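You operate a simulated robot arm through the tools that you are given. There is no shell and no other tool. Be economical: measure what you need, move in short steps, check, and stop when the job is done.

You run a simulated robot arm. Do the job below in one go: nothing can be reset, and whatever is moved stays where it is left.

JOB
Tension the blue belt to LIGHT and start it.
Fine: isolate the incline first; then switch on, free the emergency stop and reset.

It is judged by the outcome, as a careful person would: the job done as asked, and still so three seconds after it is handed in. It fails if anything else is knocked over, pushed out of place, dropped, spilled or broken.

ROBOT AND FRAMES
A 6-joint arm with a two-finger parallel gripper, fixed in place. Base frame: the origin is at the foot of the arm, x ahead of it, y to its left, z up. Lengths are in mm, angles in rad, forces in N, time in s.
With the tool pointing down near the work surface it reaches from about 100 to 740 mm from the base axis. Its first joint turns from -2.897 to 2.897 rad. Payload 3.91 kg.
The TCP is the grasp point between the finger pads, 30 mm short of the fingertips. In the tool frame z runs along the fingers and y along their closing line. Largest opening 110 mm; finger width 20, thickness 10; the body of the gripper, 48 by 112 mm, starts 55 mm behind the TCP.
Orientation is told as [roll, pitch, yaw] about the base's x, y, z axes, in that order, counted from this pose: with the fingers straight down and closing along the base's y, the tool's x points along the base's -x, its y along +y and its z along -z.

CONTROLS
- The arm moves only by the tool servo_tool. Its argument "moves" is a list of rows, each a list of 2 entries, a list of its own where there are three numbers: the shift along the tool's x, y, z in m, then the turn, a rotation vector about the tool's x, y, z in degrees. In form: [[[dx, dy, dz], [ax, ay, az]], ...]. A call has 1 to 10 rows; each row shifts and turns the commanded pose from where the row before left it, along the tool's axes as they then stand. "hand" is the closure, from 0 (fully open) to 1 (shut), set as the call begins (left out, the last holds). Rows are played at 5 a second. More than 50 mm and 0.15 rad between two rows, or a gripper value outside its range, and nothing of the call is played. A pose out of reach is approached as far as the arm can. The call stops where the force on the tool passes 90 N (or 10 N more than at its start, if that is more) or the arm is blocked; 0.2 s more then pass. The fingers move at their own pace (about 45 mm/s each) and stop on an object; they squeeze with about 29 N. The grip force told is the motor's: it shows also when the fingers shut on nothing. Time passes only in rows, and 0.2 s behind the last, so rows that do not move let the fingers close. It gives the time, the measured TCP pose, the force on the tool (base axes), the opening and the grip force at its end, in the units of the frame above (readings bear some noise), with the torque about the TCP (base axes, N m) and any sound that the robot's microphone picked up.
- Cameras (640 x 400 px; columns grow to the right, rows downward): "scene" is fixed at [219.6, 501.3, 1418.9]; the picture's right is [-0.99, 0.12, 0.00], its down [0.04, 0.34, -0.94] and it looks along [-0.12, -0.93, -0.34] (base axes); focal length 311 px, centre (320, 200). "wrist" rides on the gripper at [71, 22, -107] in the tool frame; the picture's right is [-0.29, 0.96, 0.00], its down [-0.76, -0.23, -0.61] and it looks along [-0.58, -0.18, 0.79] (tool axes); focal length 243 px, centre (320, 200). There is no depth. A picture from a camera that has moved, and an enlarged one, comes with that camera's place and axes in the base frame and with its lens.
- capture(camera): a new picture of that camera. No time passes.
- slide_trunk(by): slides the trunk up (or, below 0, down) by that many mm; the arm rides with it, the base frame stays. It gives what a move gives, with no picture.
- close_up(camera, box): a new picture of the part [left, top, right, bottom] of that camera's present view, enlarged. No time passes.
- hand_in(): hands the job in; it is judged then, once.

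Go step by step. Nothing tells you positions but the pictures and the camera data: compare them with the known pose of the tool, close in by small moves and look again before you grip or let go. The budget is 120 turns and 64 pictures, counting those below and the enlarged ones. Unless the task says otherwise, let go and move clear before handing in, and close with one line.

The tools are called as name(argument=value, ...) on one line, values as JSON. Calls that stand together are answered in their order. servo_tool: Moves the arm, as the interface text tells. Its arguments: {"type":"object","properties":{"moves":{"type":"array"},"hand":{"type":"number"}},"required":["moves"]} The other tools are called the same way: slide_trunk (by) slides the trunk up or down; capture (camera) takes a picture; close_up (camera, box) takes an enlarged picture of a part of a camera's view; hand_in () hands the job in.

At the start:

```text
time: 0.0
tool_pos: [41.1, -433.7, 1102.9]
ee_rot: [0.0, 0.001, 0.0]
force: [-0.1, 0.0, -0.6]
moment: [-0.02, 0.02, 0.02]
gripper_width: 110.0
grip_force: 0.0
trunk travel left (down, up): [-500.0, 90.0]
```

scene: 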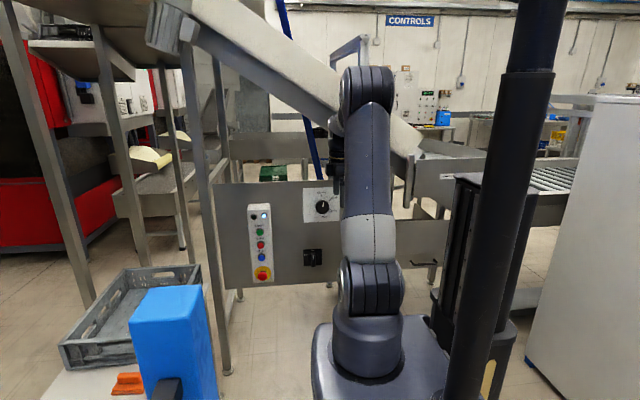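
wrist: 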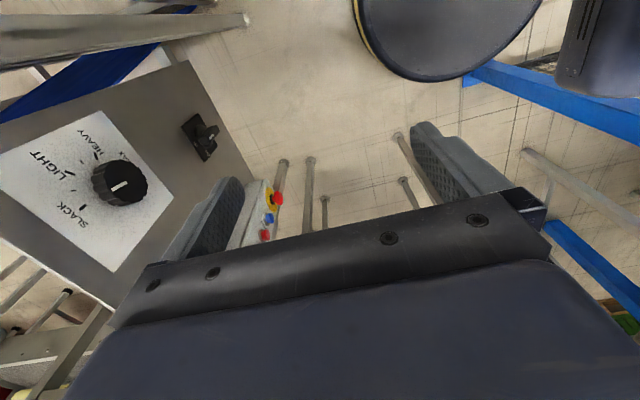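

I see a steel panel with a dial (SLACK/LIGHT/HEAVY/MAX), a black rotary switch below it and a button strip with an emergency stop. I will enlarge these first.

close_up(camera="scene", box=[210, 170, 370, 290])

close_up(camera="wrist", box=[0, 60, 300, 280])

close_up(camera="scene", box=[340, 40, 480, 140])

```text
3.33 times, centred on (290, 230) of scene
camera zoom: at [219.6, 501.3, 1418.9], right [-0.99, 0.12, 0.0], down [0.04, 0.34, -0.94], along [-0.12, -0.93, -0.34], focal length 1037 px, centre (420, 100)
```

zoom: 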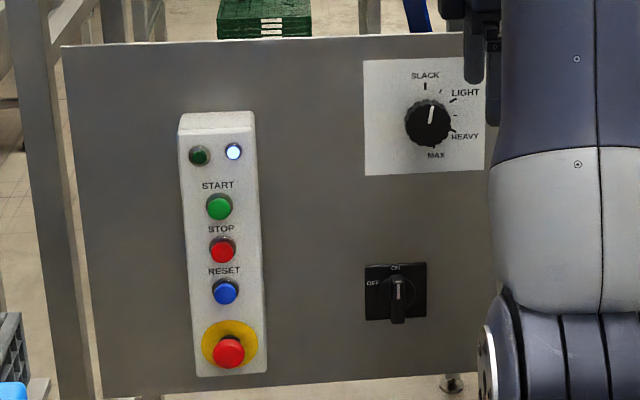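

```text
1.82 times, centred on (150, 170) of wrist
camera zoom: at [-30.8, -410.5, 1211.3], right [0.29, 0.96, 0.0], down [0.76, -0.23, 0.61], along [0.58, -0.18, -0.79], focal length 441 px, centre (629, 254)
```

zoom: 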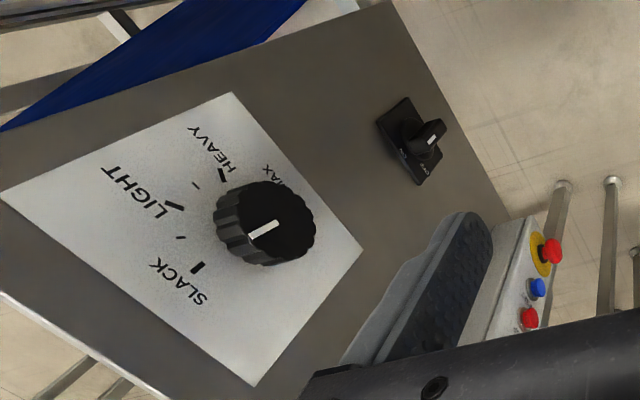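

```text
4.00 times, centred on (410, 90) of scene
camera zoom: at [219.6, 501.3, 1418.9], right [-0.99, 0.12, 0.0], down [0.04, 0.34, -0.94], along [-0.12, -0.93, -0.34], focal length 1244 px, centre (-40, 640)
```

zoom: 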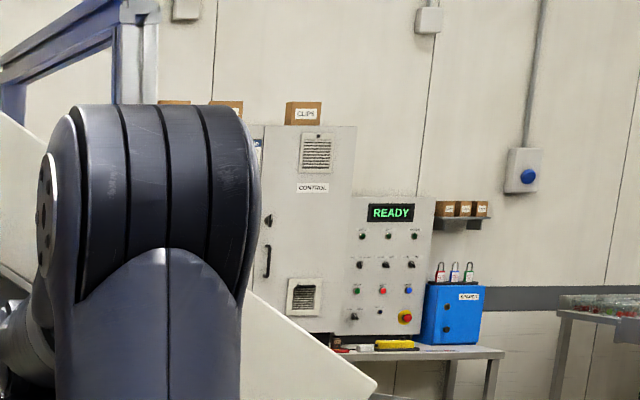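

The panel faces +y at about y = -720. I take the dial to be near (55, -700, 953), the isolator near (95, -705, 710) and the emergency stop near (315, -640, 670). First I turn the tool to face the panel (-y).

servo_tool(moves=[[[0, 0, 0], [8.2, 0, 0]], [[0, 0, 0], [8.2, 0, 0]], [[0, 0, 0], [8.2, 0, 0]], [[0, 0, 0], [8.2, 0, 0]], [[0, 0, 0], [8.2, 0, 0]], [[0, 0, 0], [8.2, 0, 0]], [[0, 0, 0], [8.2, 0, 0]], [[0, 0, 0], [8.2, 0, 0]], [[0, 0, 0], [8.2, 0, 0]], [[0, 0, 0], [8.2, 0, 0]]], hand=0.3)

```text
time: 2.2
tool_pos: [24.8, -435.3, 1105.7]
ee_rot: [-1.376, 0.039, -0.065]
force: [0.4, 0.2, 0.5]
moment: [0.01, 0.01, 0.0]
gripper_width: 76.8
grip_force: 0.1
out of reach, approached as far as the arm can: row 8, 9
trunk travel left (down, up): [-500.0, 90.0]
```

The turn reached a limit because the tool is too close to the base. I lower the trunk, move a little towards the panel and finish the turn.

slide_trunk(by=-150)

servo_tool(moves=[[[0, 0, 0.03], [0, 0, 0]], [[0, 0, 0.03], [0, 0, 0]], [[0, 0, 0.03], [8, 0, 0]], [[0, 0, 0], [0, 0, 0]]])

capture(camera="scene")

capture(camera="wrist")

```text
time: 4.0
tool_pos: [24.7, -434.7, 955.0]
ee_rot: [-1.376, 0.04, -0.066]
force: [-0.5, -0.3, 0.5]
moment: [-0.01, -0.02, 0.02]
gripper_width: 76.9
grip_force: 0.1
trunk travel left (down, up): [-350.0, 240.0]
```

```text
time: 5.0
tool_pos: [18.9, -524.2, 937.2]
ee_rot: [-1.516, 0.039, -0.066]
force: [0.3, -0.4, 0.8]
moment: [0.0, -0.01, 0.01]
gripper_width: 76.9
grip_force: 0.0
trunk travel left (down, up): [-350.0, 240.0]
```

```text
58 pictures are left
```

scene: 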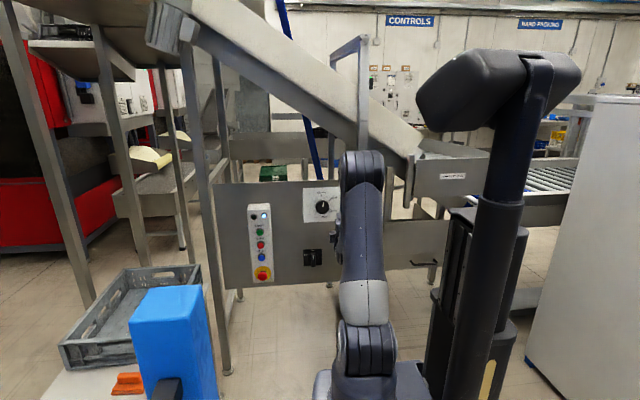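

```text
57 pictures are left
camera wrist: at [-46.0, -408.4, 923.8], right [0.25, 0.04, -0.97], down [0.81, 0.54, 0.23], along [0.53, -0.84, 0.11], focal length 243 px, centre (320, 200)
```

wrist: 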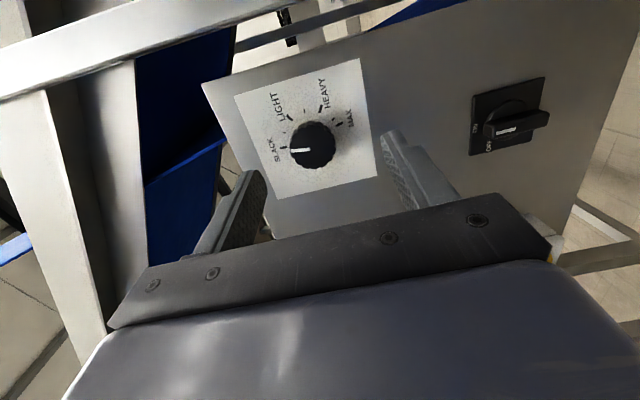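

The tool now faces the panel and the wrist camera sees both dial and isolator. I enlarge both to read their states.

close_up(camera="wrist", box=[220, 50, 400, 210])

close_up(camera="wrist", box=[450, 60, 570, 170])

close_up(camera="scene", box=[240, 180, 340, 290])

```text
2.50 times, centred on (310, 130) of wrist
camera zoom: at [-46.0, -408.4, 923.8], right [0.25, 0.04, -0.97], down [0.81, 0.54, 0.23], along [0.53, -0.84, 0.11], focal length 606 px, centre (345, 375)
```

zoom: 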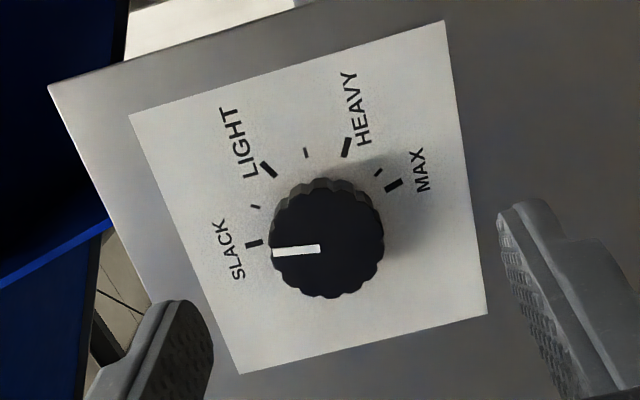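

```text
3.64 times, centred on (510, 115) of wrist
camera zoom: at [-46.0, -408.4, 923.8], right [0.25, 0.04, -0.97], down [0.81, 0.54, 0.23], along [0.53, -0.84, 0.11], focal length 882 px, centre (-371, 509)
```

zoom: 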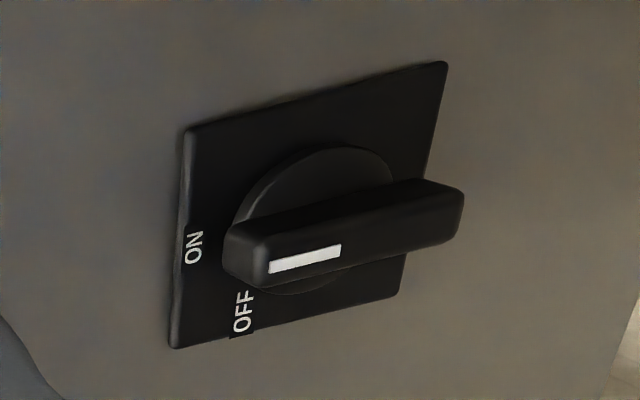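

```text
3.64 times, centred on (290, 235) of scene
camera zoom: at [219.6, 501.3, 1418.9], right [-0.99, 0.12, 0.0], down [0.04, 0.34, -0.94], along [-0.12, -0.93, -0.34], focal length 1131 px, centre (429, 73)
```

zoom: 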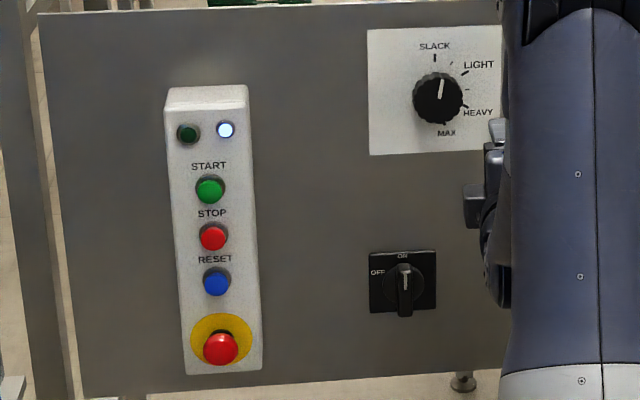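

The isolator is ON (white lamp lit) and the dial is near SLACK. I take the isolator handle's front to be at about (95, -694, 707), so I lower the trunk, straighten the tool and roll it 90° so that it closes along x.

slide_trunk(by=-225)

servo_tool(moves=[[[0, 0, 0], [3.1, -3.8, 2.2]], [[0, 0, 0], [0, 0, 8.5]], [[0, 0, 0], [0, 0, 8.5]], [[0, 0, 0], [0, 0, 8.5]], [[0, 0, 0], [0, 0, 8.5]], [[0, 0, 0], [0, 0, 8.5]], [[0, 0, 0], [0, 0, 8.5]], [[0, 0, 0], [0, 0, 8.5]], [[0, 0, 0], [0, 0, 8.5]]], hand=0.45)

```text
time: 7.3
tool_pos: [18.3, -521.2, 711.1]
ee_rot: [-1.515, 0.041, -0.066]
force: [-0.6, -0.2, 0.1]
moment: [-0.03, -0.03, 0.01]
gripper_width: 77.2
grip_force: 0.0
trunk travel left (down, up): [-125.0, 465.0]
```

```text
time: 9.3
tool_pos: [17.5, -522.4, 711.4]
ee_rot: [-1.561, -1.188, -0.008]
force: [0.4, 0.2, -1.4]
moment: [-0.03, -0.03, 0.04]
gripper_width: 60.4
grip_force: 0.0
trunk travel left (down, up): [-125.0, 465.0]
```

The roll works without trouble. I finish it, line up with the handle and stop short of it to look.

servo_tool(moves=[[[0, 0, 0], [0, 0, 7.3]], [[0, 0, 0], [0, 0, 7.3]], [[0, 0, 0], [0, 0, 7.3]], [[0, 0.04, 0.03], [0, 0, 0]], [[0.004, 0.037, 0.03], [0, 0, 0]], [[0, 0, 0.02], [0, 0, 0]], [[0, 0, 0], [0, 0, 0]]])

capture(camera="wrist")

```text
time: 10.9
tool_pos: [95.3, -603.5, 706.5]
ee_rot: [-0.427, -1.567, -1.146]
force: [-0.4, 0.1, 0.0]
moment: [-0.01, -0.02, 0.0]
gripper_width: 60.4
grip_force: 0.1
trunk travel left (down, up): [-125.0, 465.0]
```

```text
53 pictures are left
camera wrist: at [116.6, -494.5, 635.8], right [0.96, 0.0, 0.29], down [-0.23, 0.61, 0.76], along [-0.18, -0.8, 0.58], focal length 243 px, centre (320, 200)
```

wrist: 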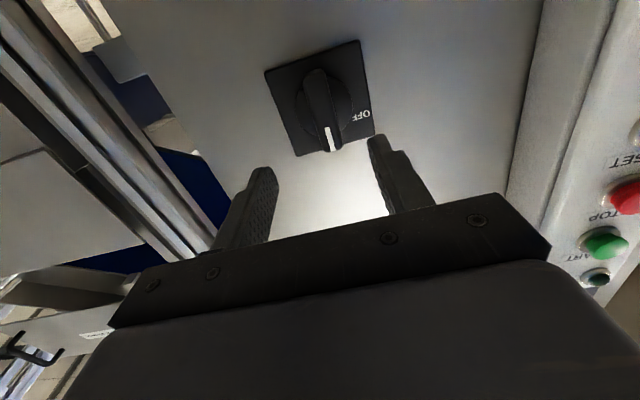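

The handle is between the fingers' lines, slightly to one side. I enlarge it for a finer fix.

close_up(camera="wrist", box=[250, 30, 400, 170])

```text
2.86 times, centred on (325, 100) of wrist
camera zoom: at [116.6, -494.5, 635.8], right [0.96, 0.0, 0.29], down [-0.23, 0.61, 0.76], along [-0.18, -0.8, 0.58], focal length 693 px, centre (306, 486)
```

zoom: 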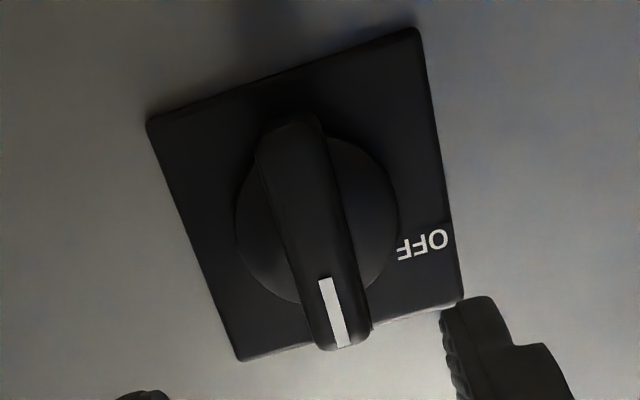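

I now take the isolator axis to be at (98, 699) in x and z, with the handle front at y of about -698 and the plate at about -718. I move in part way and look again.

servo_tool(moves=[[[0.008, 0.003, 0.03], [0, 0, 0]], [[0, 0, 0.02], [0, 0, 0]], [[0, 0, 0.012], [0, 0, 0]], [[0, 0, 0], [0, 0, 0]]])

capture(camera="wrist")

```text
time: 11.9
tool_pos: [99.0, -665.6, 697.8]
ee_rot: [-0.427, -1.568, -1.142]
force: [0.6, -1.0, 0.5]
moment: [0.0, 0.01, 0.0]
gripper_width: 60.3
grip_force: 0.1
trunk travel left (down, up): [-125.0, 465.0]
```

```text
51 pictures are left
camera wrist: at [119.7, -555.8, 627.8], right [0.96, 0.0, 0.29], down [-0.23, 0.61, 0.76], along [-0.18, -0.8, 0.58], focal length 243 px, centre (320, 200)
```

wrist: 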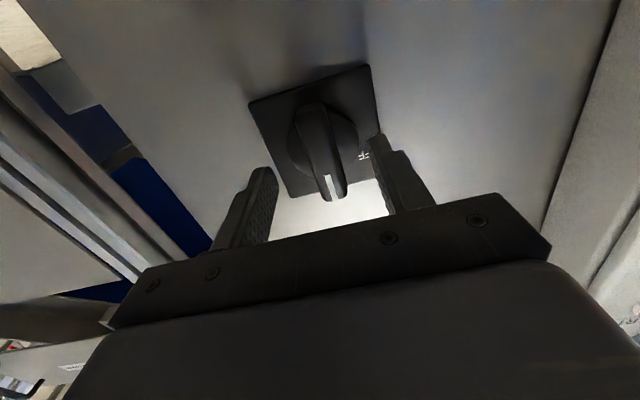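

The handle sits between the fingertips. I go 15 mm deeper and close.

servo_tool(moves=[[[0, 0, 0.008], [0, 0, 0]], [[0, 0, 0.007], [0, 0, 0]]])

servo_tool(moves=[[[0, 0, 0], [0, 0, 0]], [[0, 0, 0], [0, 0, 0]], [[0, 0, 0], [0, 0, 0]], [[0, 0, 0], [0, 0, 0]]], hand=1)

capture(camera="wrist")

```text
time: 12.5
tool_pos: [98.6, -680.8, 698.3]
ee_rot: [-0.491, -1.568, -1.081]
force: [-0.1, -0.7, 0.2]
moment: [0.04, -0.02, 0.02]
gripper_width: 60.4
grip_force: 0.1
trunk travel left (down, up): [-125.0, 465.0]
```

```text
time: 13.5
tool_pos: [99.9, -679.9, 697.4]
ee_rot: [-0.761, -1.567, -0.807]
force: [10.8, -3.0, 0.3]
moment: [0.06, 0.04, 0.19]
gripper_width: 19.0
grip_force: 44.2
trunk travel left (down, up): [-125.0, 465.0]
```

```text
50 pictures are left
camera wrist: at [121.2, -570.7, 627.5], right [0.96, 0.0, 0.29], down [-0.23, 0.61, 0.76], along [-0.17, -0.8, 0.58], focal length 243 px, centre (320, 200)
```

wrist: 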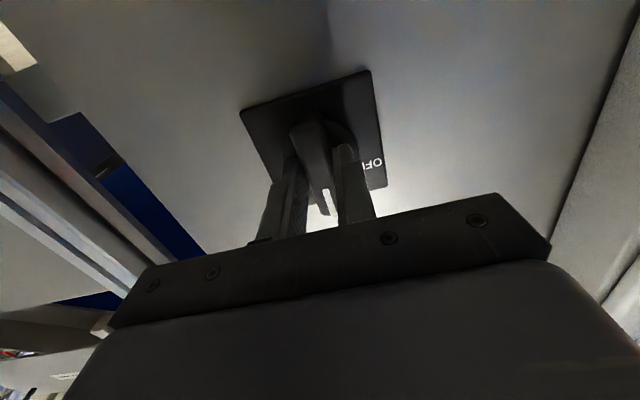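

The handle is gripped (19 mm). I ease the side load by 2 mm and turn anticlockwise towards OFF, watching the torque.

servo_tool(moves=[[[0, 0.002, 0], [0, 0, 0]], [[0, 0, 0], [0, 0, -7]], [[0, 0, 0], [0, 0, -7]], [[0, 0, 0], [0, 0, -7]], [[0, 0, 0], [0, 0, -7]], [[0, 0, 0], [0, 0, 0]]])

```text
time: 14.9
tool_pos: [98.7, -679.8, 697.3]
ee_rot: [-1.564, -1.081, -0.009]
force: [-4.1, -8.0, -1.1]
moment: [-0.41, 0.0, 0.2]
gripper_width: 18.8
grip_force: 45.0
trunk travel left (down, up): [-125.0, 465.0]
```

It turns with little resistance. I continue.

servo_tool(moves=[[[0, 0, 0], [0, 0, -7]], [[0, 0, 0], [0, 0, -7]], [[0, 0, 0], [0, 0, -7]], [[0, 0, 0], [0, 0, -7]], [[0, 0, 0], [0, 0, 0]]])

close_up(camera="scene", box=[240, 180, 340, 290])

capture(camera="wrist")

```text
time: 16.1
tool_pos: [98.9, -680.1, 698.7]
ee_rot: [-1.571, -0.594, -0.005]
force: [-13.8, -7.5, 5.0]
moment: [0.33, 0.04, -1.01]
gripper_width: 19.1
grip_force: 45.3
trunk travel left (down, up): [-125.0, 465.0]
```

```text
3.64 times, centred on (290, 235) of scene
camera zoom: at [219.6, 501.3, 1418.9], right [-0.99, 0.12, 0.0], down [0.04, 0.34, -0.94], along [-0.12, -0.93, -0.34], focal length 1131 px, centre (429, 73)
```

zoom: 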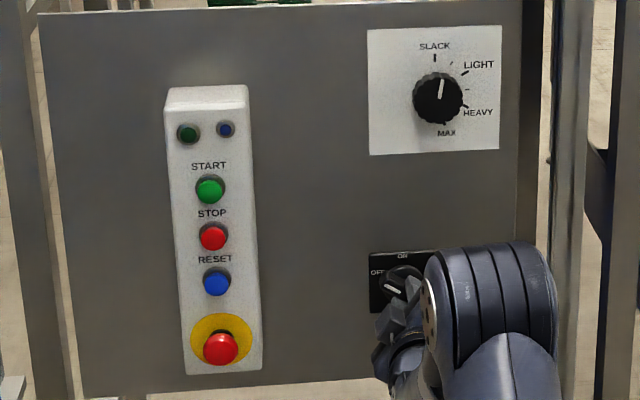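

```text
48 pictures are left
camera wrist: at [51.7, -570.7, 641.9], right [0.77, 0.0, -0.63], down [0.5, 0.6, 0.62], along [0.38, -0.8, 0.47], focal length 243 px, centre (320, 200)
```

wrist: 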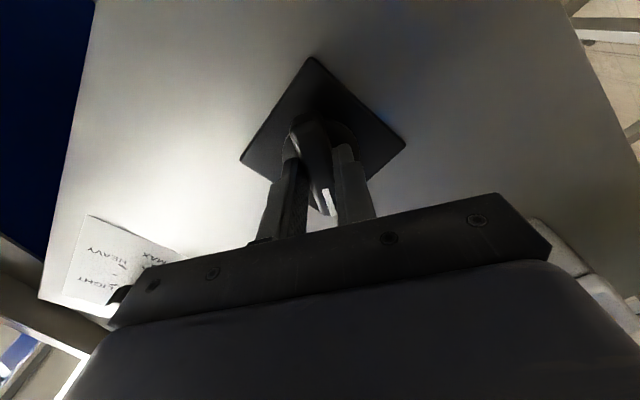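

The lamp has gone out and the handle points at the OFF mark. I turn a little further to be sure that it sits in the OFF position.

servo_tool(moves=[[[0, 0, 0], [0, 0, -4]], [[0, 0, 0], [0, 0, 0]], [[0, 0, 0], [0, 0, 0]]])

close_up(camera="scene", box=[290, 240, 330, 270])

```text
time: 16.9
tool_pos: [98.0, -679.4, 699.7]
ee_rot: [-1.566, -0.524, -0.002]
force: [-19.3, -9.9, 6.0]
moment: [0.2, -0.01, -1.14]
gripper_width: 18.8
grip_force: 44.9
trunk travel left (down, up): [-125.0, 465.0]
```

```text
13.33 times, centred on (310, 255) of scene
camera zoom: at [219.6, 501.3, 1418.9], right [-0.99, 0.12, 0.0], down [0.04, 0.34, -0.94], along [-0.12, -0.93, -0.34], focal length 4147 px, centre (453, -533)
```

zoom: 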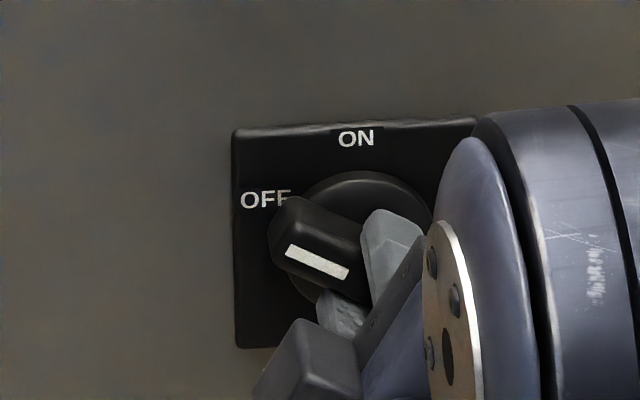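

The handle points at OFF after a 60° turn. I let go and back off.

servo_tool(moves=[[[0, 0, 0], [0, 0, 0]], [[0, 0, 0], [0, 0, 0]], [[0, 0, 0], [0, 0, 0]], [[0, 0, -0.04], [0, 0, 0]], [[0, 0, -0.04], [0, 0, 0]]], hand=0.45)

close_up(camera="scene", box=[240, 180, 340, 290])

capture(camera="wrist")

```text
time: 18.1
tool_pos: [99.1, -599.5, 698.5]
ee_rot: [-1.566, -0.522, 0.0]
force: [1.3, -1.2, 0.2]
moment: [-0.03, 0.05, 0.0]
gripper_width: 60.4
grip_force: 0.1
trunk travel left (down, up): [-125.0, 465.0]
```

```text
3.64 times, centred on (290, 235) of scene
camera zoom: at [219.6, 501.3, 1418.9], right [-0.99, 0.12, 0.0], down [0.04, 0.34, -0.94], along [-0.12, -0.93, -0.34], focal length 1131 px, centre (429, 73)
```

zoom: 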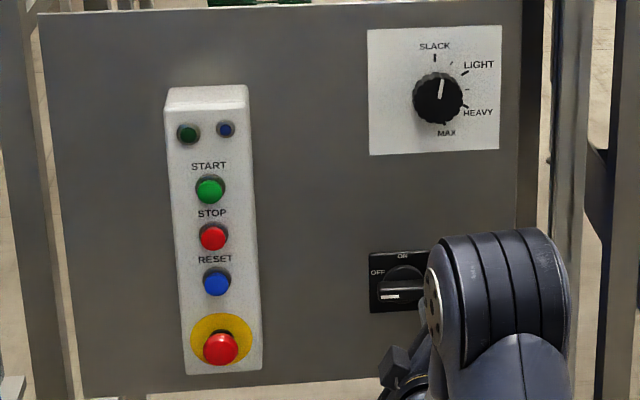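

```text
45 pictures are left
camera wrist: at [49.5, -490.2, 645.0], right [0.73, 0.0, -0.68], down [0.54, 0.61, 0.58], along [0.42, -0.8, 0.44], focal length 243 px, centre (320, 200)
```

wrist: 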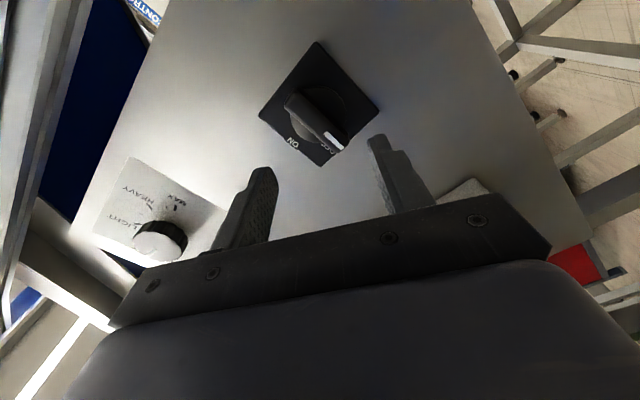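

After release the handle snapped to fully horizontal, which is OFF, and the lamp is dark. Next is the dial, whose face centre I take to be (56, -695, 950); I raise the trunk and shift sideways.

slide_trunk(by=251)

servo_tool(moves=[[[0.0186, -0.0108, 0], [0, 0, 0]], [[0.0186, -0.0107, 0.01], [0, 0, 0]], [[0, 0, 0], [0, 0, 0]], [[0, 0, 0], [0, 0, 0]]], hand=0.2)

capture(camera="wrist")

close_up(camera="scene", box=[280, 170, 370, 240])

```text
time: 20.7
tool_pos: [100.9, -599.5, 949.0]
ee_rot: [-1.567, -0.522, -0.003]
force: [0.4, 0.1, 1.1]
moment: [0.02, -0.01, 0.04]
gripper_width: 60.3
grip_force: 0.0
trunk travel left (down, up): [-376.0, 214.0]
```

```text
time: 21.7
tool_pos: [56.7, -609.2, 950.0]
ee_rot: [-1.568, -0.522, -0.003]
force: [-0.7, 0.6, -0.1]
moment: [-0.01, 0.03, 0.01]
gripper_width: 88.2
grip_force: 0.1
trunk travel left (down, up): [-376.0, 214.0]
```

```text
44 pictures are left
camera wrist: at [6.1, -500.1, 896.0], right [0.73, 0.0, -0.68], down [0.54, 0.61, 0.58], along [0.42, -0.8, 0.44], focal length 243 px, centre (320, 200)
```

wrist: 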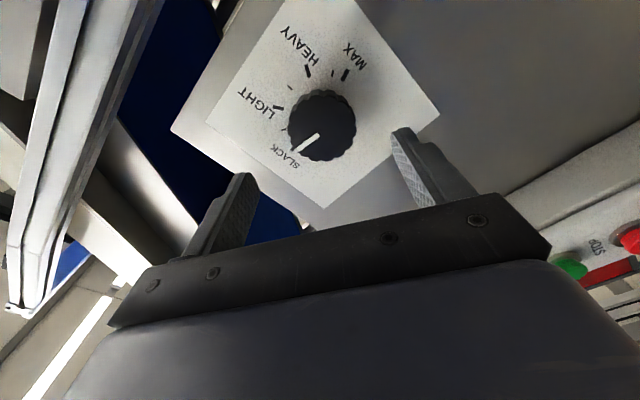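

```text
5.71 times, centred on (325, 205) of scene
camera zoom: at [219.6, 501.3, 1418.9], right [-0.99, 0.12, 0.0], down [0.04, 0.34, -0.94], along [-0.12, -0.93, -0.34], focal length 1777 px, centre (291, 171)
```

zoom: 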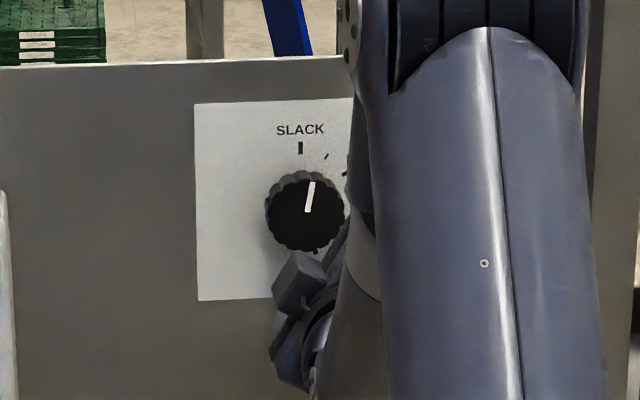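

The dial pointer sits at about 10° and LIGHT at about 60°, so it needs about 50° clockwise. I advance over the knob and close on it.

servo_tool(moves=[[[0, 0, 0.03], [0, 0, 0]], [[0, 0, 0.025], [0, 0, 0]], [[0, 0, 0.01], [0, 0, 0]], [[0, 0, 0.006], [0, 0, 0]], [[0, 0, 0], [0, 0, 0]]])

capture(camera="wrist")

```text
time: 22.9
tool_pos: [57.6, -681.0, 948.9]
ee_rot: [-1.567, -0.522, -0.004]
force: [0.6, 0.0, -0.2]
moment: [0.02, -0.02, 0.01]
gripper_width: 88.0
grip_force: 0.0
trunk travel left (down, up): [-376.0, 214.0]
```

```text
42 pictures are left
camera wrist: at [6.1, -571.7, 895.7], right [0.73, 0.0, -0.68], down [0.54, 0.61, 0.58], along [0.42, -0.8, 0.44], focal length 243 px, centre (320, 200)
```

wrist: 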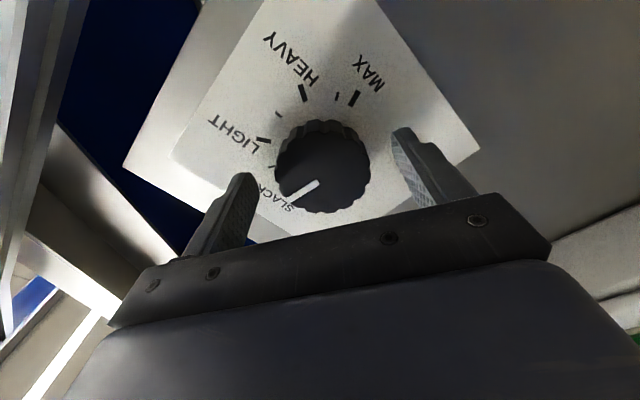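

The knob is centred between the fingers. I close on it.

servo_tool(moves=[[[0, 0, 0], [0, 0, 0]], [[0, 0, 0], [0, 0, 0]], [[0, 0, 0], [0, 0, 0]], [[0, 0, 0], [0, 0, 0]]], hand=1)

close_up(camera="wrist", box=[200, 30, 460, 230])

```text
time: 23.9
tool_pos: [56.8, -680.9, 948.9]
ee_rot: [-1.565, -0.521, -0.004]
force: [2.4, 1.4, -3.5]
moment: [-0.33, 0.01, -0.01]
gripper_width: 57.8
grip_force: 44.7
trunk travel left (down, up): [-376.0, 214.0]
```

```text
2.00 times, centred on (330, 130) of wrist
camera zoom: at [6.4, -571.5, 895.2], right [0.73, 0.0, -0.69], down [0.54, 0.6, 0.58], along [0.42, -0.8, 0.44], focal length 485 px, centre (300, 340)
```

zoom: 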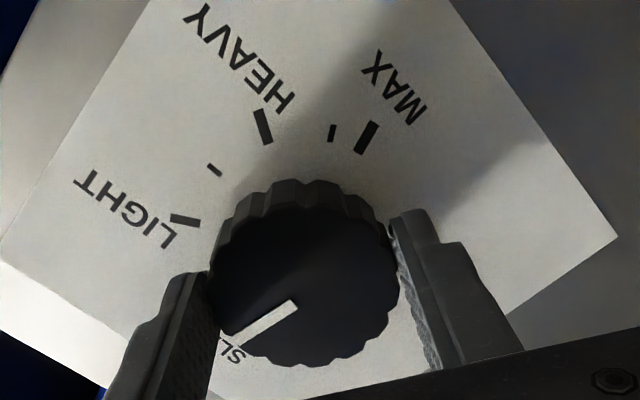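

The grip is centred (57.8 mm). I turn clockwise by 45° and look.

servo_tool(moves=[[[0, 0, 0], [0, 0, 7.5]], [[0, 0, 0], [0, 0, 7.5]], [[0, 0, 0], [0, 0, 7.5]], [[0, 0, 0], [0, 0, 7.5]], [[0, 0, 0], [0, 0, 7.5]], [[0, 0, 0], [0, 0, 7.5]], [[0, 0, 0], [0, 0, 0]]])

close_up(camera="wrist", box=[200, 30, 460, 230])

close_up(camera="scene", box=[300, 185, 350, 220])

```text
time: 25.5
tool_pos: [58.6, -680.6, 946.1]
ee_rot: [-1.542, -1.307, -0.028]
force: [13.8, 4.8, -17.0]
moment: [0.55, 0.04, 0.68]
gripper_width: 57.7
grip_force: 44.5
trunk travel left (down, up): [-376.0, 214.0]
```

```text
2.00 times, centred on (330, 130) of wrist
camera zoom: at [61.4, -571.2, 874.1], right [1.0, 0.0, 0.03], down [-0.03, 0.6, 0.8], along [-0.02, -0.8, 0.6], focal length 485 px, centre (300, 340)
```

zoom: 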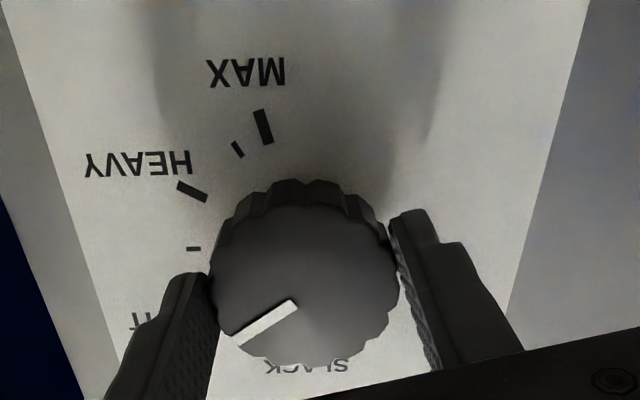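

```text
11.43 times, centred on (325, 202) of scene
camera zoom: at [219.6, 501.3, 1418.9], right [-0.99, 0.12, 0.0], down [0.04, 0.34, -0.94], along [-0.12, -0.93, -0.34], focal length 3555 px, centre (263, 171)
```

zoom: 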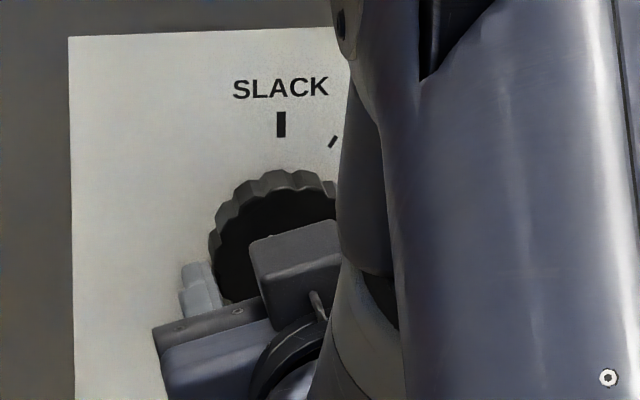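

The knob turned without slipping and the pointer reads about 55°. I turn 5° more, release, back off and check.

servo_tool(moves=[[[0, 0, 0], [0, 0, 5]], [[0, 0, 0], [0, 0, 0]], [[0, 0, 0], [0, 0, 0]]])

servo_tool(moves=[[[0, 0, 0], [0, 0, 0]], [[0, 0, 0], [0, 0, 0]], [[0, 0, 0], [0, 0, 0]], [[0, 0, -0.04], [0, 0, 0]], [[0, 0, -0.04], [0, 0, 0]], [[-0.05, 0, 0], [0, 0, 0]]], hand=0.2)

capture(camera="wrist")

close_up(camera="scene", box=[300, 180, 350, 220])

```text
time: 26.3
tool_pos: [59.5, -680.2, 945.8]
ee_rot: [-1.528, -1.395, -0.041]
force: [18.7, 9.3, -20.4]
moment: [0.35, 0.05, 0.55]
gripper_width: 57.3
grip_force: 45.1
trunk travel left (down, up): [-376.0, 214.0]
```

```text
time: 27.7
tool_pos: [65.3, -599.5, 998.3]
ee_rot: [-1.547, -1.395, -0.022]
force: [-0.1, 0.4, -0.1]
moment: [-0.03, 0.03, 0.02]
gripper_width: 87.9
grip_force: 0.1
trunk travel left (down, up): [-376.0, 214.0]
```

```text
38 pictures are left
camera wrist: at [74.3, -490.9, 924.8], right [0.99, 0.0, 0.12], down [-0.09, 0.6, 0.79], along [-0.07, -0.8, 0.6], focal length 243 px, centre (320, 200)
```

wrist: 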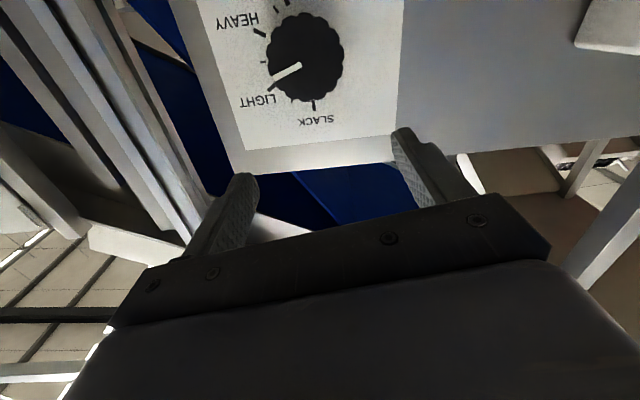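

```text
10.00 times, centred on (325, 200) of scene
camera zoom: at [219.6, 501.3, 1418.9], right [-0.99, 0.12, 0.0], down [0.04, 0.34, -0.94], along [-0.12, -0.93, -0.34], focal length 3110 px, centre (270, 200)
```

zoom: 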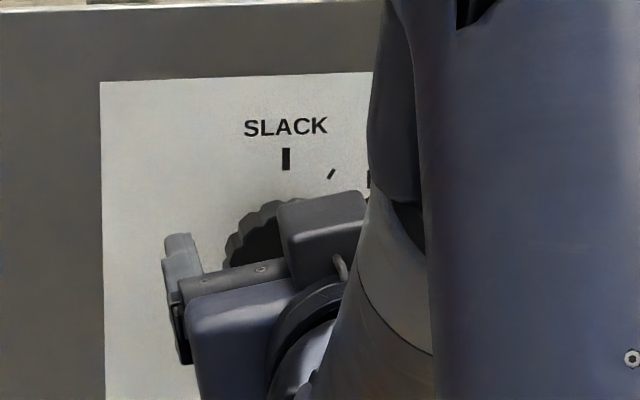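

close_up(camera="wrist", box=[230, 0, 390, 130])

```text
3.08 times, centred on (310, 65) of wrist
camera zoom: at [74.3, -490.9, 924.8], right [0.99, 0.0, 0.12], down [-0.09, 0.6, 0.79], along [-0.07, -0.8, 0.6], focal length 746 px, centre (351, 615)
```

zoom: 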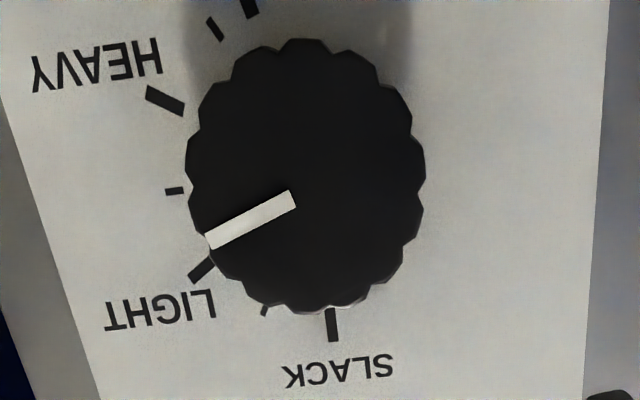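

The pointer stands at about 69°, a little past LIGHT (60°), so the release nudged it. I will re-grip and turn back about 9°.

servo_tool(moves=[[[0.05, 0.0035, 0], [0, 0, 0]], [[0, 0, 0.04], [0, 0, 0]], [[0, 0, 0.03], [0, 0, 0]], [[0, 0, 0.011], [0, 0, 0]], [[0, 0, 0], [0, 0, 0]]])

close_up(camera="wrist", box=[200, 30, 460, 230])

servo_tool(moves=[[[0, 0, 0], [0, 0, 0]], [[0, 0, 0], [0, 0, 0]], [[0, 0, 0], [0, 0, 0]], [[0, 0, 0], [0, 0, 0]]], hand=1)

close_up(camera="wrist", box=[200, 30, 460, 230])

```text
refused: row 1 steps farther than a row can; nothing moved
```

```text
2.00 times, centred on (330, 130) of wrist
camera zoom: at [74.3, -490.9, 924.8], right [0.99, 0.0, 0.12], down [-0.09, 0.6, 0.79], along [-0.07, -0.8, 0.6], focal length 485 px, centre (300, 340)
```

zoom: 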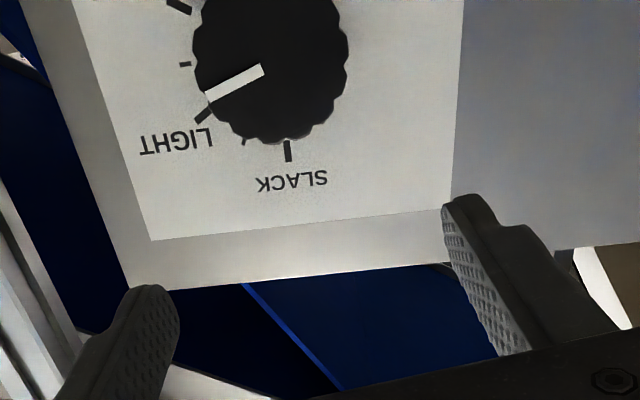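

```text
time: 28.7
tool_pos: [65.1, -600.0, 998.2]
ee_rot: [-1.553, -1.394, -0.019]
force: [0.4, -0.7, 0.7]
moment: [0.0, -0.02, -0.03]
gripper_width: 0.1
grip_force: 0.0
trunk travel left (down, up): [-376.0, 214.0]
```

```text
2.00 times, centred on (330, 130) of wrist
camera zoom: at [74.2, -491.1, 924.8], right [0.99, 0.0, 0.12], down [-0.09, 0.61, 0.79], along [-0.07, -0.8, 0.6], focal length 485 px, centre (300, 340)
```

zoom: 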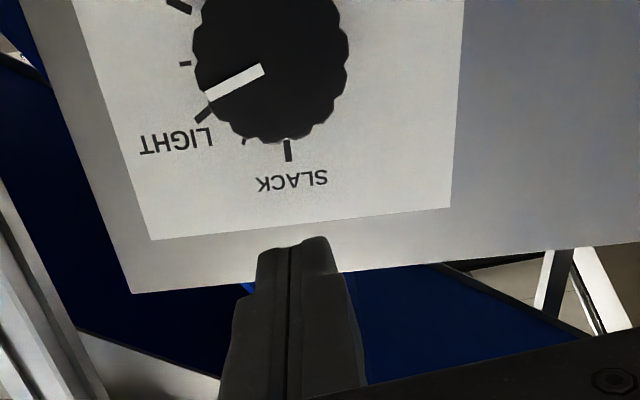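

That first row was a hair too long and was refused; the hand merely closed in free air. I reopen and approach in smaller steps.

servo_tool(moves=[[[0, 0, 0], [0, 0, 0]], [[0, 0, 0], [0, 0, 0]], [[0.025, 0.0035, 0], [0, 0, 0]], [[0.025, 0, 0], [0, 0, 0]], [[0, 0, 0.01], [0, 0, 0]], [[0, 0, 0.03], [0, 0, 0]], [[0, 0, 0.03], [0, 0, 0]], [[0, 0, 0.011], [0, 0, 0]], [[0, 0, 0], [0, 0, 0]]], hand=0.2)

close_up(camera="wrist", box=[200, 30, 460, 230])

```text
time: 30.7
tool_pos: [60.2, -682.0, 948.0]
ee_rot: [-1.55, -1.395, -0.02]
force: [1.1, 0.1, 0.5]
moment: [0.01, -0.01, 0.02]
gripper_width: 88.1
grip_force: 0.0
trunk travel left (down, up): [-376.0, 214.0]
```

```text
2.00 times, centred on (330, 130) of wrist
camera zoom: at [69.3, -572.9, 875.0], right [0.99, 0.0, 0.12], down [-0.09, 0.61, 0.79], along [-0.07, -0.8, 0.6], focal length 485 px, centre (300, 340)
```

zoom: 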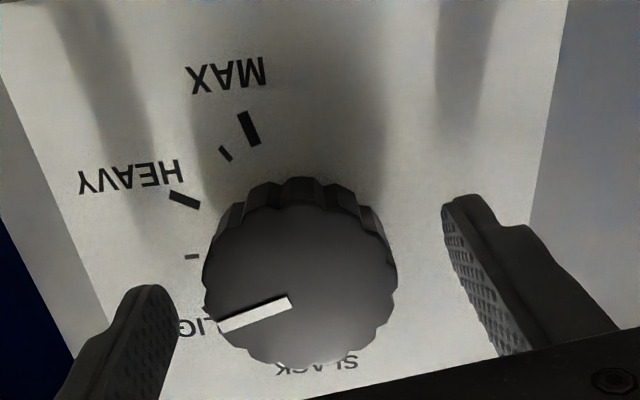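

To settle the dial reading I back off and move aside so that the scene camera sees it squarely.

servo_tool(moves=[[[0, 0, -0.04], [0, 0, 0]], [[0, 0, -0.04], [0, 0, 0]], [[0, 0.04, 0], [0, 0, 0]], [[0, 0.04, 0], [0, 0, 0]], [[0, 0.03, 0], [0, 0, 0]]])

close_up(camera="scene", box=[300, 180, 350, 220])

```text
time: 31.9
tool_pos: [169.7, -603.2, 929.4]
ee_rot: [-1.553, -1.393, -0.018]
force: [0.4, -0.2, 0.2]
moment: [-0.01, 0.03, -0.02]
gripper_width: 87.9
grip_force: 0.0
trunk travel left (down, up): [-376.0, 214.0]
```

```text
10.00 times, centred on (325, 200) of scene
camera zoom: at [219.6, 501.3, 1418.9], right [-0.99, 0.12, 0.0], down [0.04, 0.34, -0.94], along [-0.12, -0.93, -0.34], focal length 3110 px, centre (270, 200)
```

zoom: 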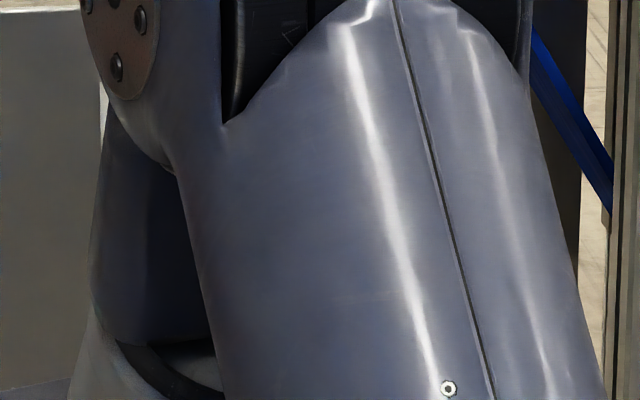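

The upper arm blocks the view. I lower the trunk for a clear line.

slide_trunk(by=-230)

close_up(camera="scene", box=[300, 180, 350, 220])

```text
time: 34.3
tool_pos: [169.4, -602.5, 699.2]
ee_rot: [-1.554, -1.394, -0.017]
force: [0.8, 0.0, 0.8]
moment: [-0.01, 0.0, 0.0]
gripper_width: 88.1
grip_force: 0.1
trunk travel left (down, up): [-146.0, 444.0]
```

```text
10.00 times, centred on (325, 200) of scene
camera zoom: at [219.6, 501.3, 1418.9], right [-0.99, 0.12, 0.0], down [0.04, 0.34, -0.94], along [-0.12, -0.93, -0.34], focal length 3110 px, centre (270, 200)
```

zoom: 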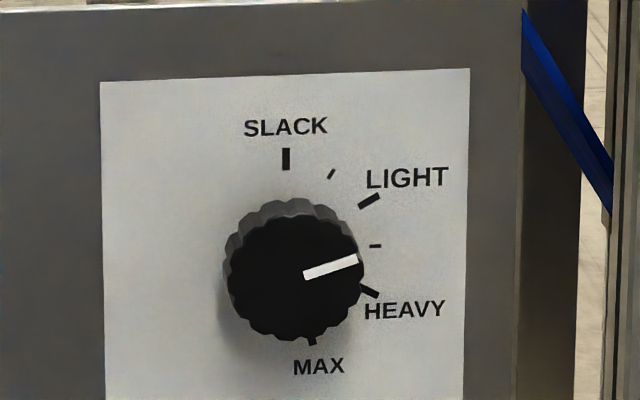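

The pointer stands at about 71° and LIGHT at 60°, so it must come back 11°. I return to the knob, this time centred on its true axis near (60, 946).

slide_trunk(by=230)

servo_tool(moves=[[[0, -0.04, 0], [0, 0, 0]], [[0, -0.04, 0], [0, 0, 0]], [[0.002, -0.031, 0], [0, 0, 0]], [[0, 0, 0.01], [0, 0, 0]], [[0, 0, 0.03], [0, 0, 0]], [[0, 0, 0.03], [0, 0, 0]], [[0, 0, 0.009], [0, 0, 0]], [[0, 0, 0], [0, 0, 0]]])

```text
time: 36.8
tool_pos: [169.0, -602.2, 930.2]
ee_rot: [-1.553, -1.395, -0.019]
force: [0.0, 0.3, -0.3]
moment: [-0.01, -0.02, 0.01]
gripper_width: 88.2
grip_force: 0.1
trunk travel left (down, up): [-376.0, 214.0]
```

```text
time: 38.6
tool_pos: [59.6, -682.1, 945.5]
ee_rot: [-1.551, -1.395, -0.02]
force: [-0.5, -0.9, 0.2]
moment: [-0.02, -0.03, 0.01]
gripper_width: 88.2
grip_force: 0.1
trunk travel left (down, up): [-376.0, 214.0]
```

servo_tool(moves=[[[0, 0, 0], [0, 0, 0]], [[0, 0, 0], [0, 0, 0]], [[0, 0, 0], [0, 0, 0]], [[0, 0, 0], [0, 0, 0]]], hand=1)

close_up(camera="wrist", box=[200, 30, 460, 230])

```text
time: 39.6
tool_pos: [58.5, -682.3, 946.3]
ee_rot: [-1.553, -1.394, -0.019]
force: [-0.8, -1.4, 0.5]
moment: [0.0, 0.01, 0.04]
gripper_width: 57.3
grip_force: 44.6
trunk travel left (down, up): [-376.0, 214.0]
```

```text
2.00 times, centred on (330, 130) of wrist
camera zoom: at [68.3, -573.0, 873.0], right [0.99, 0.0, 0.12], down [-0.09, 0.61, 0.79], along [-0.07, -0.8, 0.6], focal length 485 px, centre (300, 340)
```

zoom: 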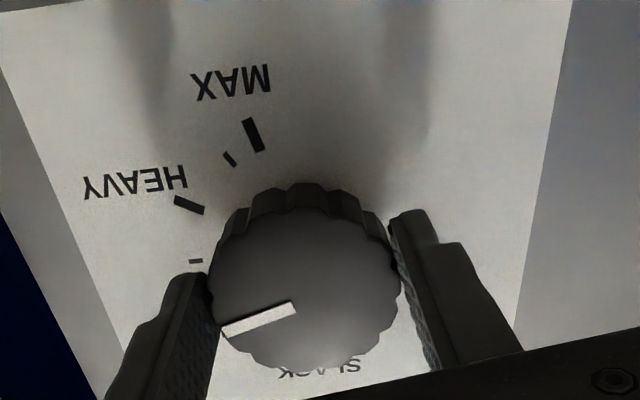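

Gripped with almost no side load. I turn back 11°.

servo_tool(moves=[[[0, 0, 0], [0, 0, -5.5]], [[0, 0, 0], [0, 0, -5.5]], [[0, 0, 0], [0, 0, 0]], [[0, 0, 0], [0, 0, 0]]])

close_up(camera="wrist", box=[200, 30, 460, 230])

```text
time: 40.6
tool_pos: [58.6, -682.4, 947.2]
ee_rot: [-1.562, -1.203, -0.012]
force: [-4.5, 0.8, 0.1]
moment: [-0.41, 0.01, -0.26]
gripper_width: 57.5
grip_force: 44.6
trunk travel left (down, up): [-376.0, 214.0]
```

```text
2.00 times, centred on (330, 130) of wrist
camera zoom: at [53.4, -573.0, 873.0], right [1.0, 0.0, -0.07], down [0.06, 0.6, 0.79], along [0.04, -0.8, 0.6], focal length 485 px, centre (300, 340)
```

zoom: 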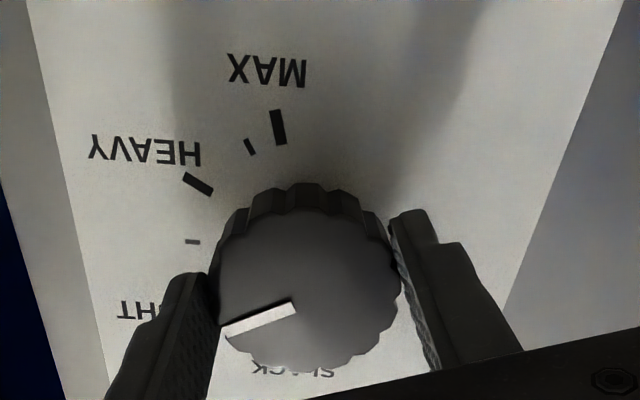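

The pointer now reads about 60°. I release, back off and check from the scene camera.

servo_tool(moves=[[[0, 0, 0], [0, 0, 0]], [[0, 0, 0], [0, 0, 0]], [[0, 0, 0], [0, 0, 0]]], hand=0.2)

close_up(camera="wrist", box=[200, 30, 460, 230])

```text
time: 41.4
tool_pos: [58.9, -682.3, 945.1]
ee_rot: [-1.562, -1.202, -0.01]
force: [0.8, -0.2, -0.3]
moment: [-0.04, 0.02, 0.0]
gripper_width: 87.9
grip_force: 0.1
trunk travel left (down, up): [-376.0, 214.0]
```

```text
2.00 times, centred on (330, 130) of wrist
camera zoom: at [54.3, -573.1, 873.1], right [1.0, 0.0, -0.07], down [0.06, 0.61, 0.79], along [0.04, -0.8, 0.6], focal length 485 px, centre (300, 340)
```

zoom: 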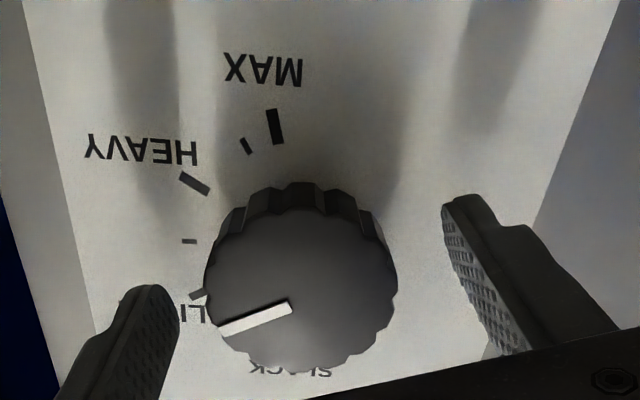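

The pointer may have shifted slightly on release. I withdraw and check from the scene camera.

servo_tool(moves=[[[0, 0, -0.04], [0, 0, 0]], [[0, 0, -0.04], [0, 0, 0]], [[0, 0, 0], [0, 0, 0]]])

slide_trunk(by=-240)

close_up(camera="scene", box=[300, 180, 350, 220])

```text
time: 42.2
tool_pos: [59.2, -602.1, 946.6]
ee_rot: [-1.563, -1.202, -0.006]
force: [-0.8, 0.4, 0.2]
moment: [0.0, -0.04, 0.01]
gripper_width: 87.8
grip_force: 0.2
trunk travel left (down, up): [-376.0, 214.0]
```

```text
time: 44.7
tool_pos: [59.0, -603.2, 706.5]
ee_rot: [-1.562, -1.202, -0.008]
force: [0.9, 0.5, 0.1]
moment: [-0.01, 0.01, -0.02]
gripper_width: 88.0
grip_force: 0.1
trunk travel left (down, up): [-136.0, 454.0]
```

```text
10.00 times, centred on (325, 200) of scene
camera zoom: at [219.6, 501.3, 1418.9], right [-0.99, 0.12, 0.0], down [0.04, 0.34, -0.94], along [-0.12, -0.93, -0.34], focal length 3110 px, centre (270, 200)
```

zoom: 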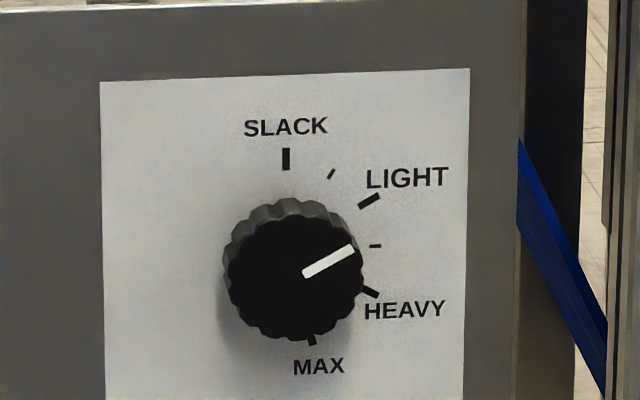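

The pointer reads about 63° against LIGHT at about 60°, so it is on LIGHT, and the blue belt has visibly taken up. Next I switch the isolator back on, so I turn the tool to close vertically.

servo_tool(moves=[[[0, 0, 0], [0, 0, -7.65]], [[0, 0, 0], [0, 0, -7.65]], [[0, 0, 0], [0, 0, -7.65]], [[0, 0, 0], [0, 0, -7.65]], [[0, 0, 0], [0, 0, -7.65]], [[0, 0, 0], [0, 0, -7.65]], [[0, 0, 0], [0, 0, -7.65]], [[0, 0, 0], [0, 0, -7.65]], [[0, 0, 0], [0, 0, -7.65]], [[-0.038, 0.008, 0], [0, 0, 0]]], hand=0.45)

capture(camera="wrist")

```text
time: 46.9
tool_pos: [96.4, -603.6, 698.6]
ee_rot: [-1.566, -0.001, -0.001]
force: [0.2, 0.3, 0.2]
moment: [0.0, -0.01, 0.04]
gripper_width: 60.5
grip_force: 0.1
trunk travel left (down, up): [-136.0, 454.0]
```

```text
26 pictures are left
camera wrist: at [25.6, -494.0, 678.3], right [0.29, 0.0, -0.96], down [0.76, 0.61, 0.23], along [0.58, -0.8, 0.17], focal length 243 px, centre (320, 200)
```

wrist: 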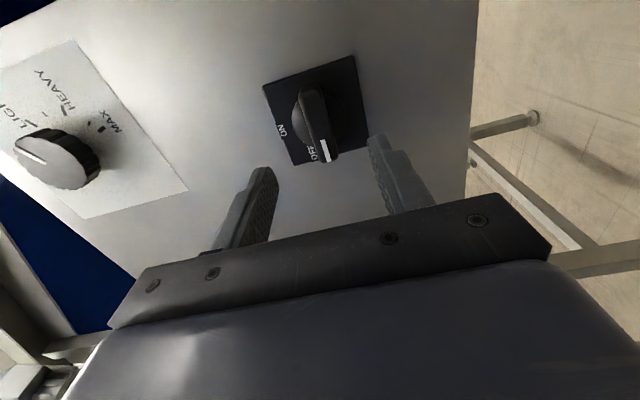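

The handle is horizontal at OFF and lined up as before. I advance and grip it.

servo_tool(moves=[[[0, 0, 0.03], [0, 0, 0]], [[0, 0, 0.03], [0, 0, 0]], [[0, 0, 0.01], [0, 0, 0]], [[0, 0, 0.007], [0, 0, 0]], [[0, 0, 0], [0, 0, 0]]])

servo_tool(moves=[[[0, 0, 0], [0, 0, 0]], [[0, 0, 0], [0, 0, 0]], [[0, 0, 0], [0, 0, 0]], [[0, 0, 0], [0, 0, 0]]], hand=1)

```text
time: 48.1
tool_pos: [96.2, -680.4, 699.5]
ee_rot: [-1.568, -0.003, -0.003]
force: [0.6, 0.2, 0.4]
moment: [0.02, -0.03, 0.0]
gripper_width: 60.2
grip_force: 0.0
trunk travel left (down, up): [-136.0, 454.0]
```

```text
time: 49.1
tool_pos: [96.9, -679.4, 700.9]
ee_rot: [-1.569, -0.004, -0.001]
force: [0.2, -1.6, 4.8]
moment: [-0.18, -0.01, 0.0]
gripper_width: 18.8
grip_force: 44.7
trunk travel left (down, up): [-136.0, 454.0]
```

Gripped cleanly (18.8 mm). I turn clockwise 80° towards ON.

servo_tool(moves=[[[0, 0, 0], [0, 0, 8]], [[0, 0, 0], [0, 0, 8]], [[0, 0, 0], [0, 0, 8]], [[0, 0, 0], [0, 0, 8]], [[0, 0, 0], [0, 0, 8]], [[0, 0, 0], [0, 0, 8]], [[0, 0, 0], [0, 0, 8]], [[0, 0, 0], [0, 0, 8]], [[0, 0, 0], [0, 0, 8]], [[0, 0, 0], [0, 0, 8]]])

servo_tool(moves=[[[0, 0, 0], [0, 0, 7]], [[0, 0, 0], [0, 0, 0]], [[0, 0, 0], [0, 0, 0]]])

```text
time: 51.3
tool_pos: [98.6, -679.8, 697.7]
ee_rot: [-1.541, -1.397, -0.029]
force: [15.5, -9.5, -4.2]
moment: [-0.99, -0.06, 0.39]
gripper_width: 19.2
grip_force: 44.0
trunk travel left (down, up): [-136.0, 454.0]
```

```text
time: 52.1
tool_pos: [100.8, -678.7, 697.9]
ee_rot: [-1.467, -1.516, -0.099]
force: [24.7, -8.9, -6.9]
moment: [-0.59, -0.03, 0.47]
gripper_width: 18.9
grip_force: 44.7
trunk travel left (down, up): [-136.0, 454.0]
```

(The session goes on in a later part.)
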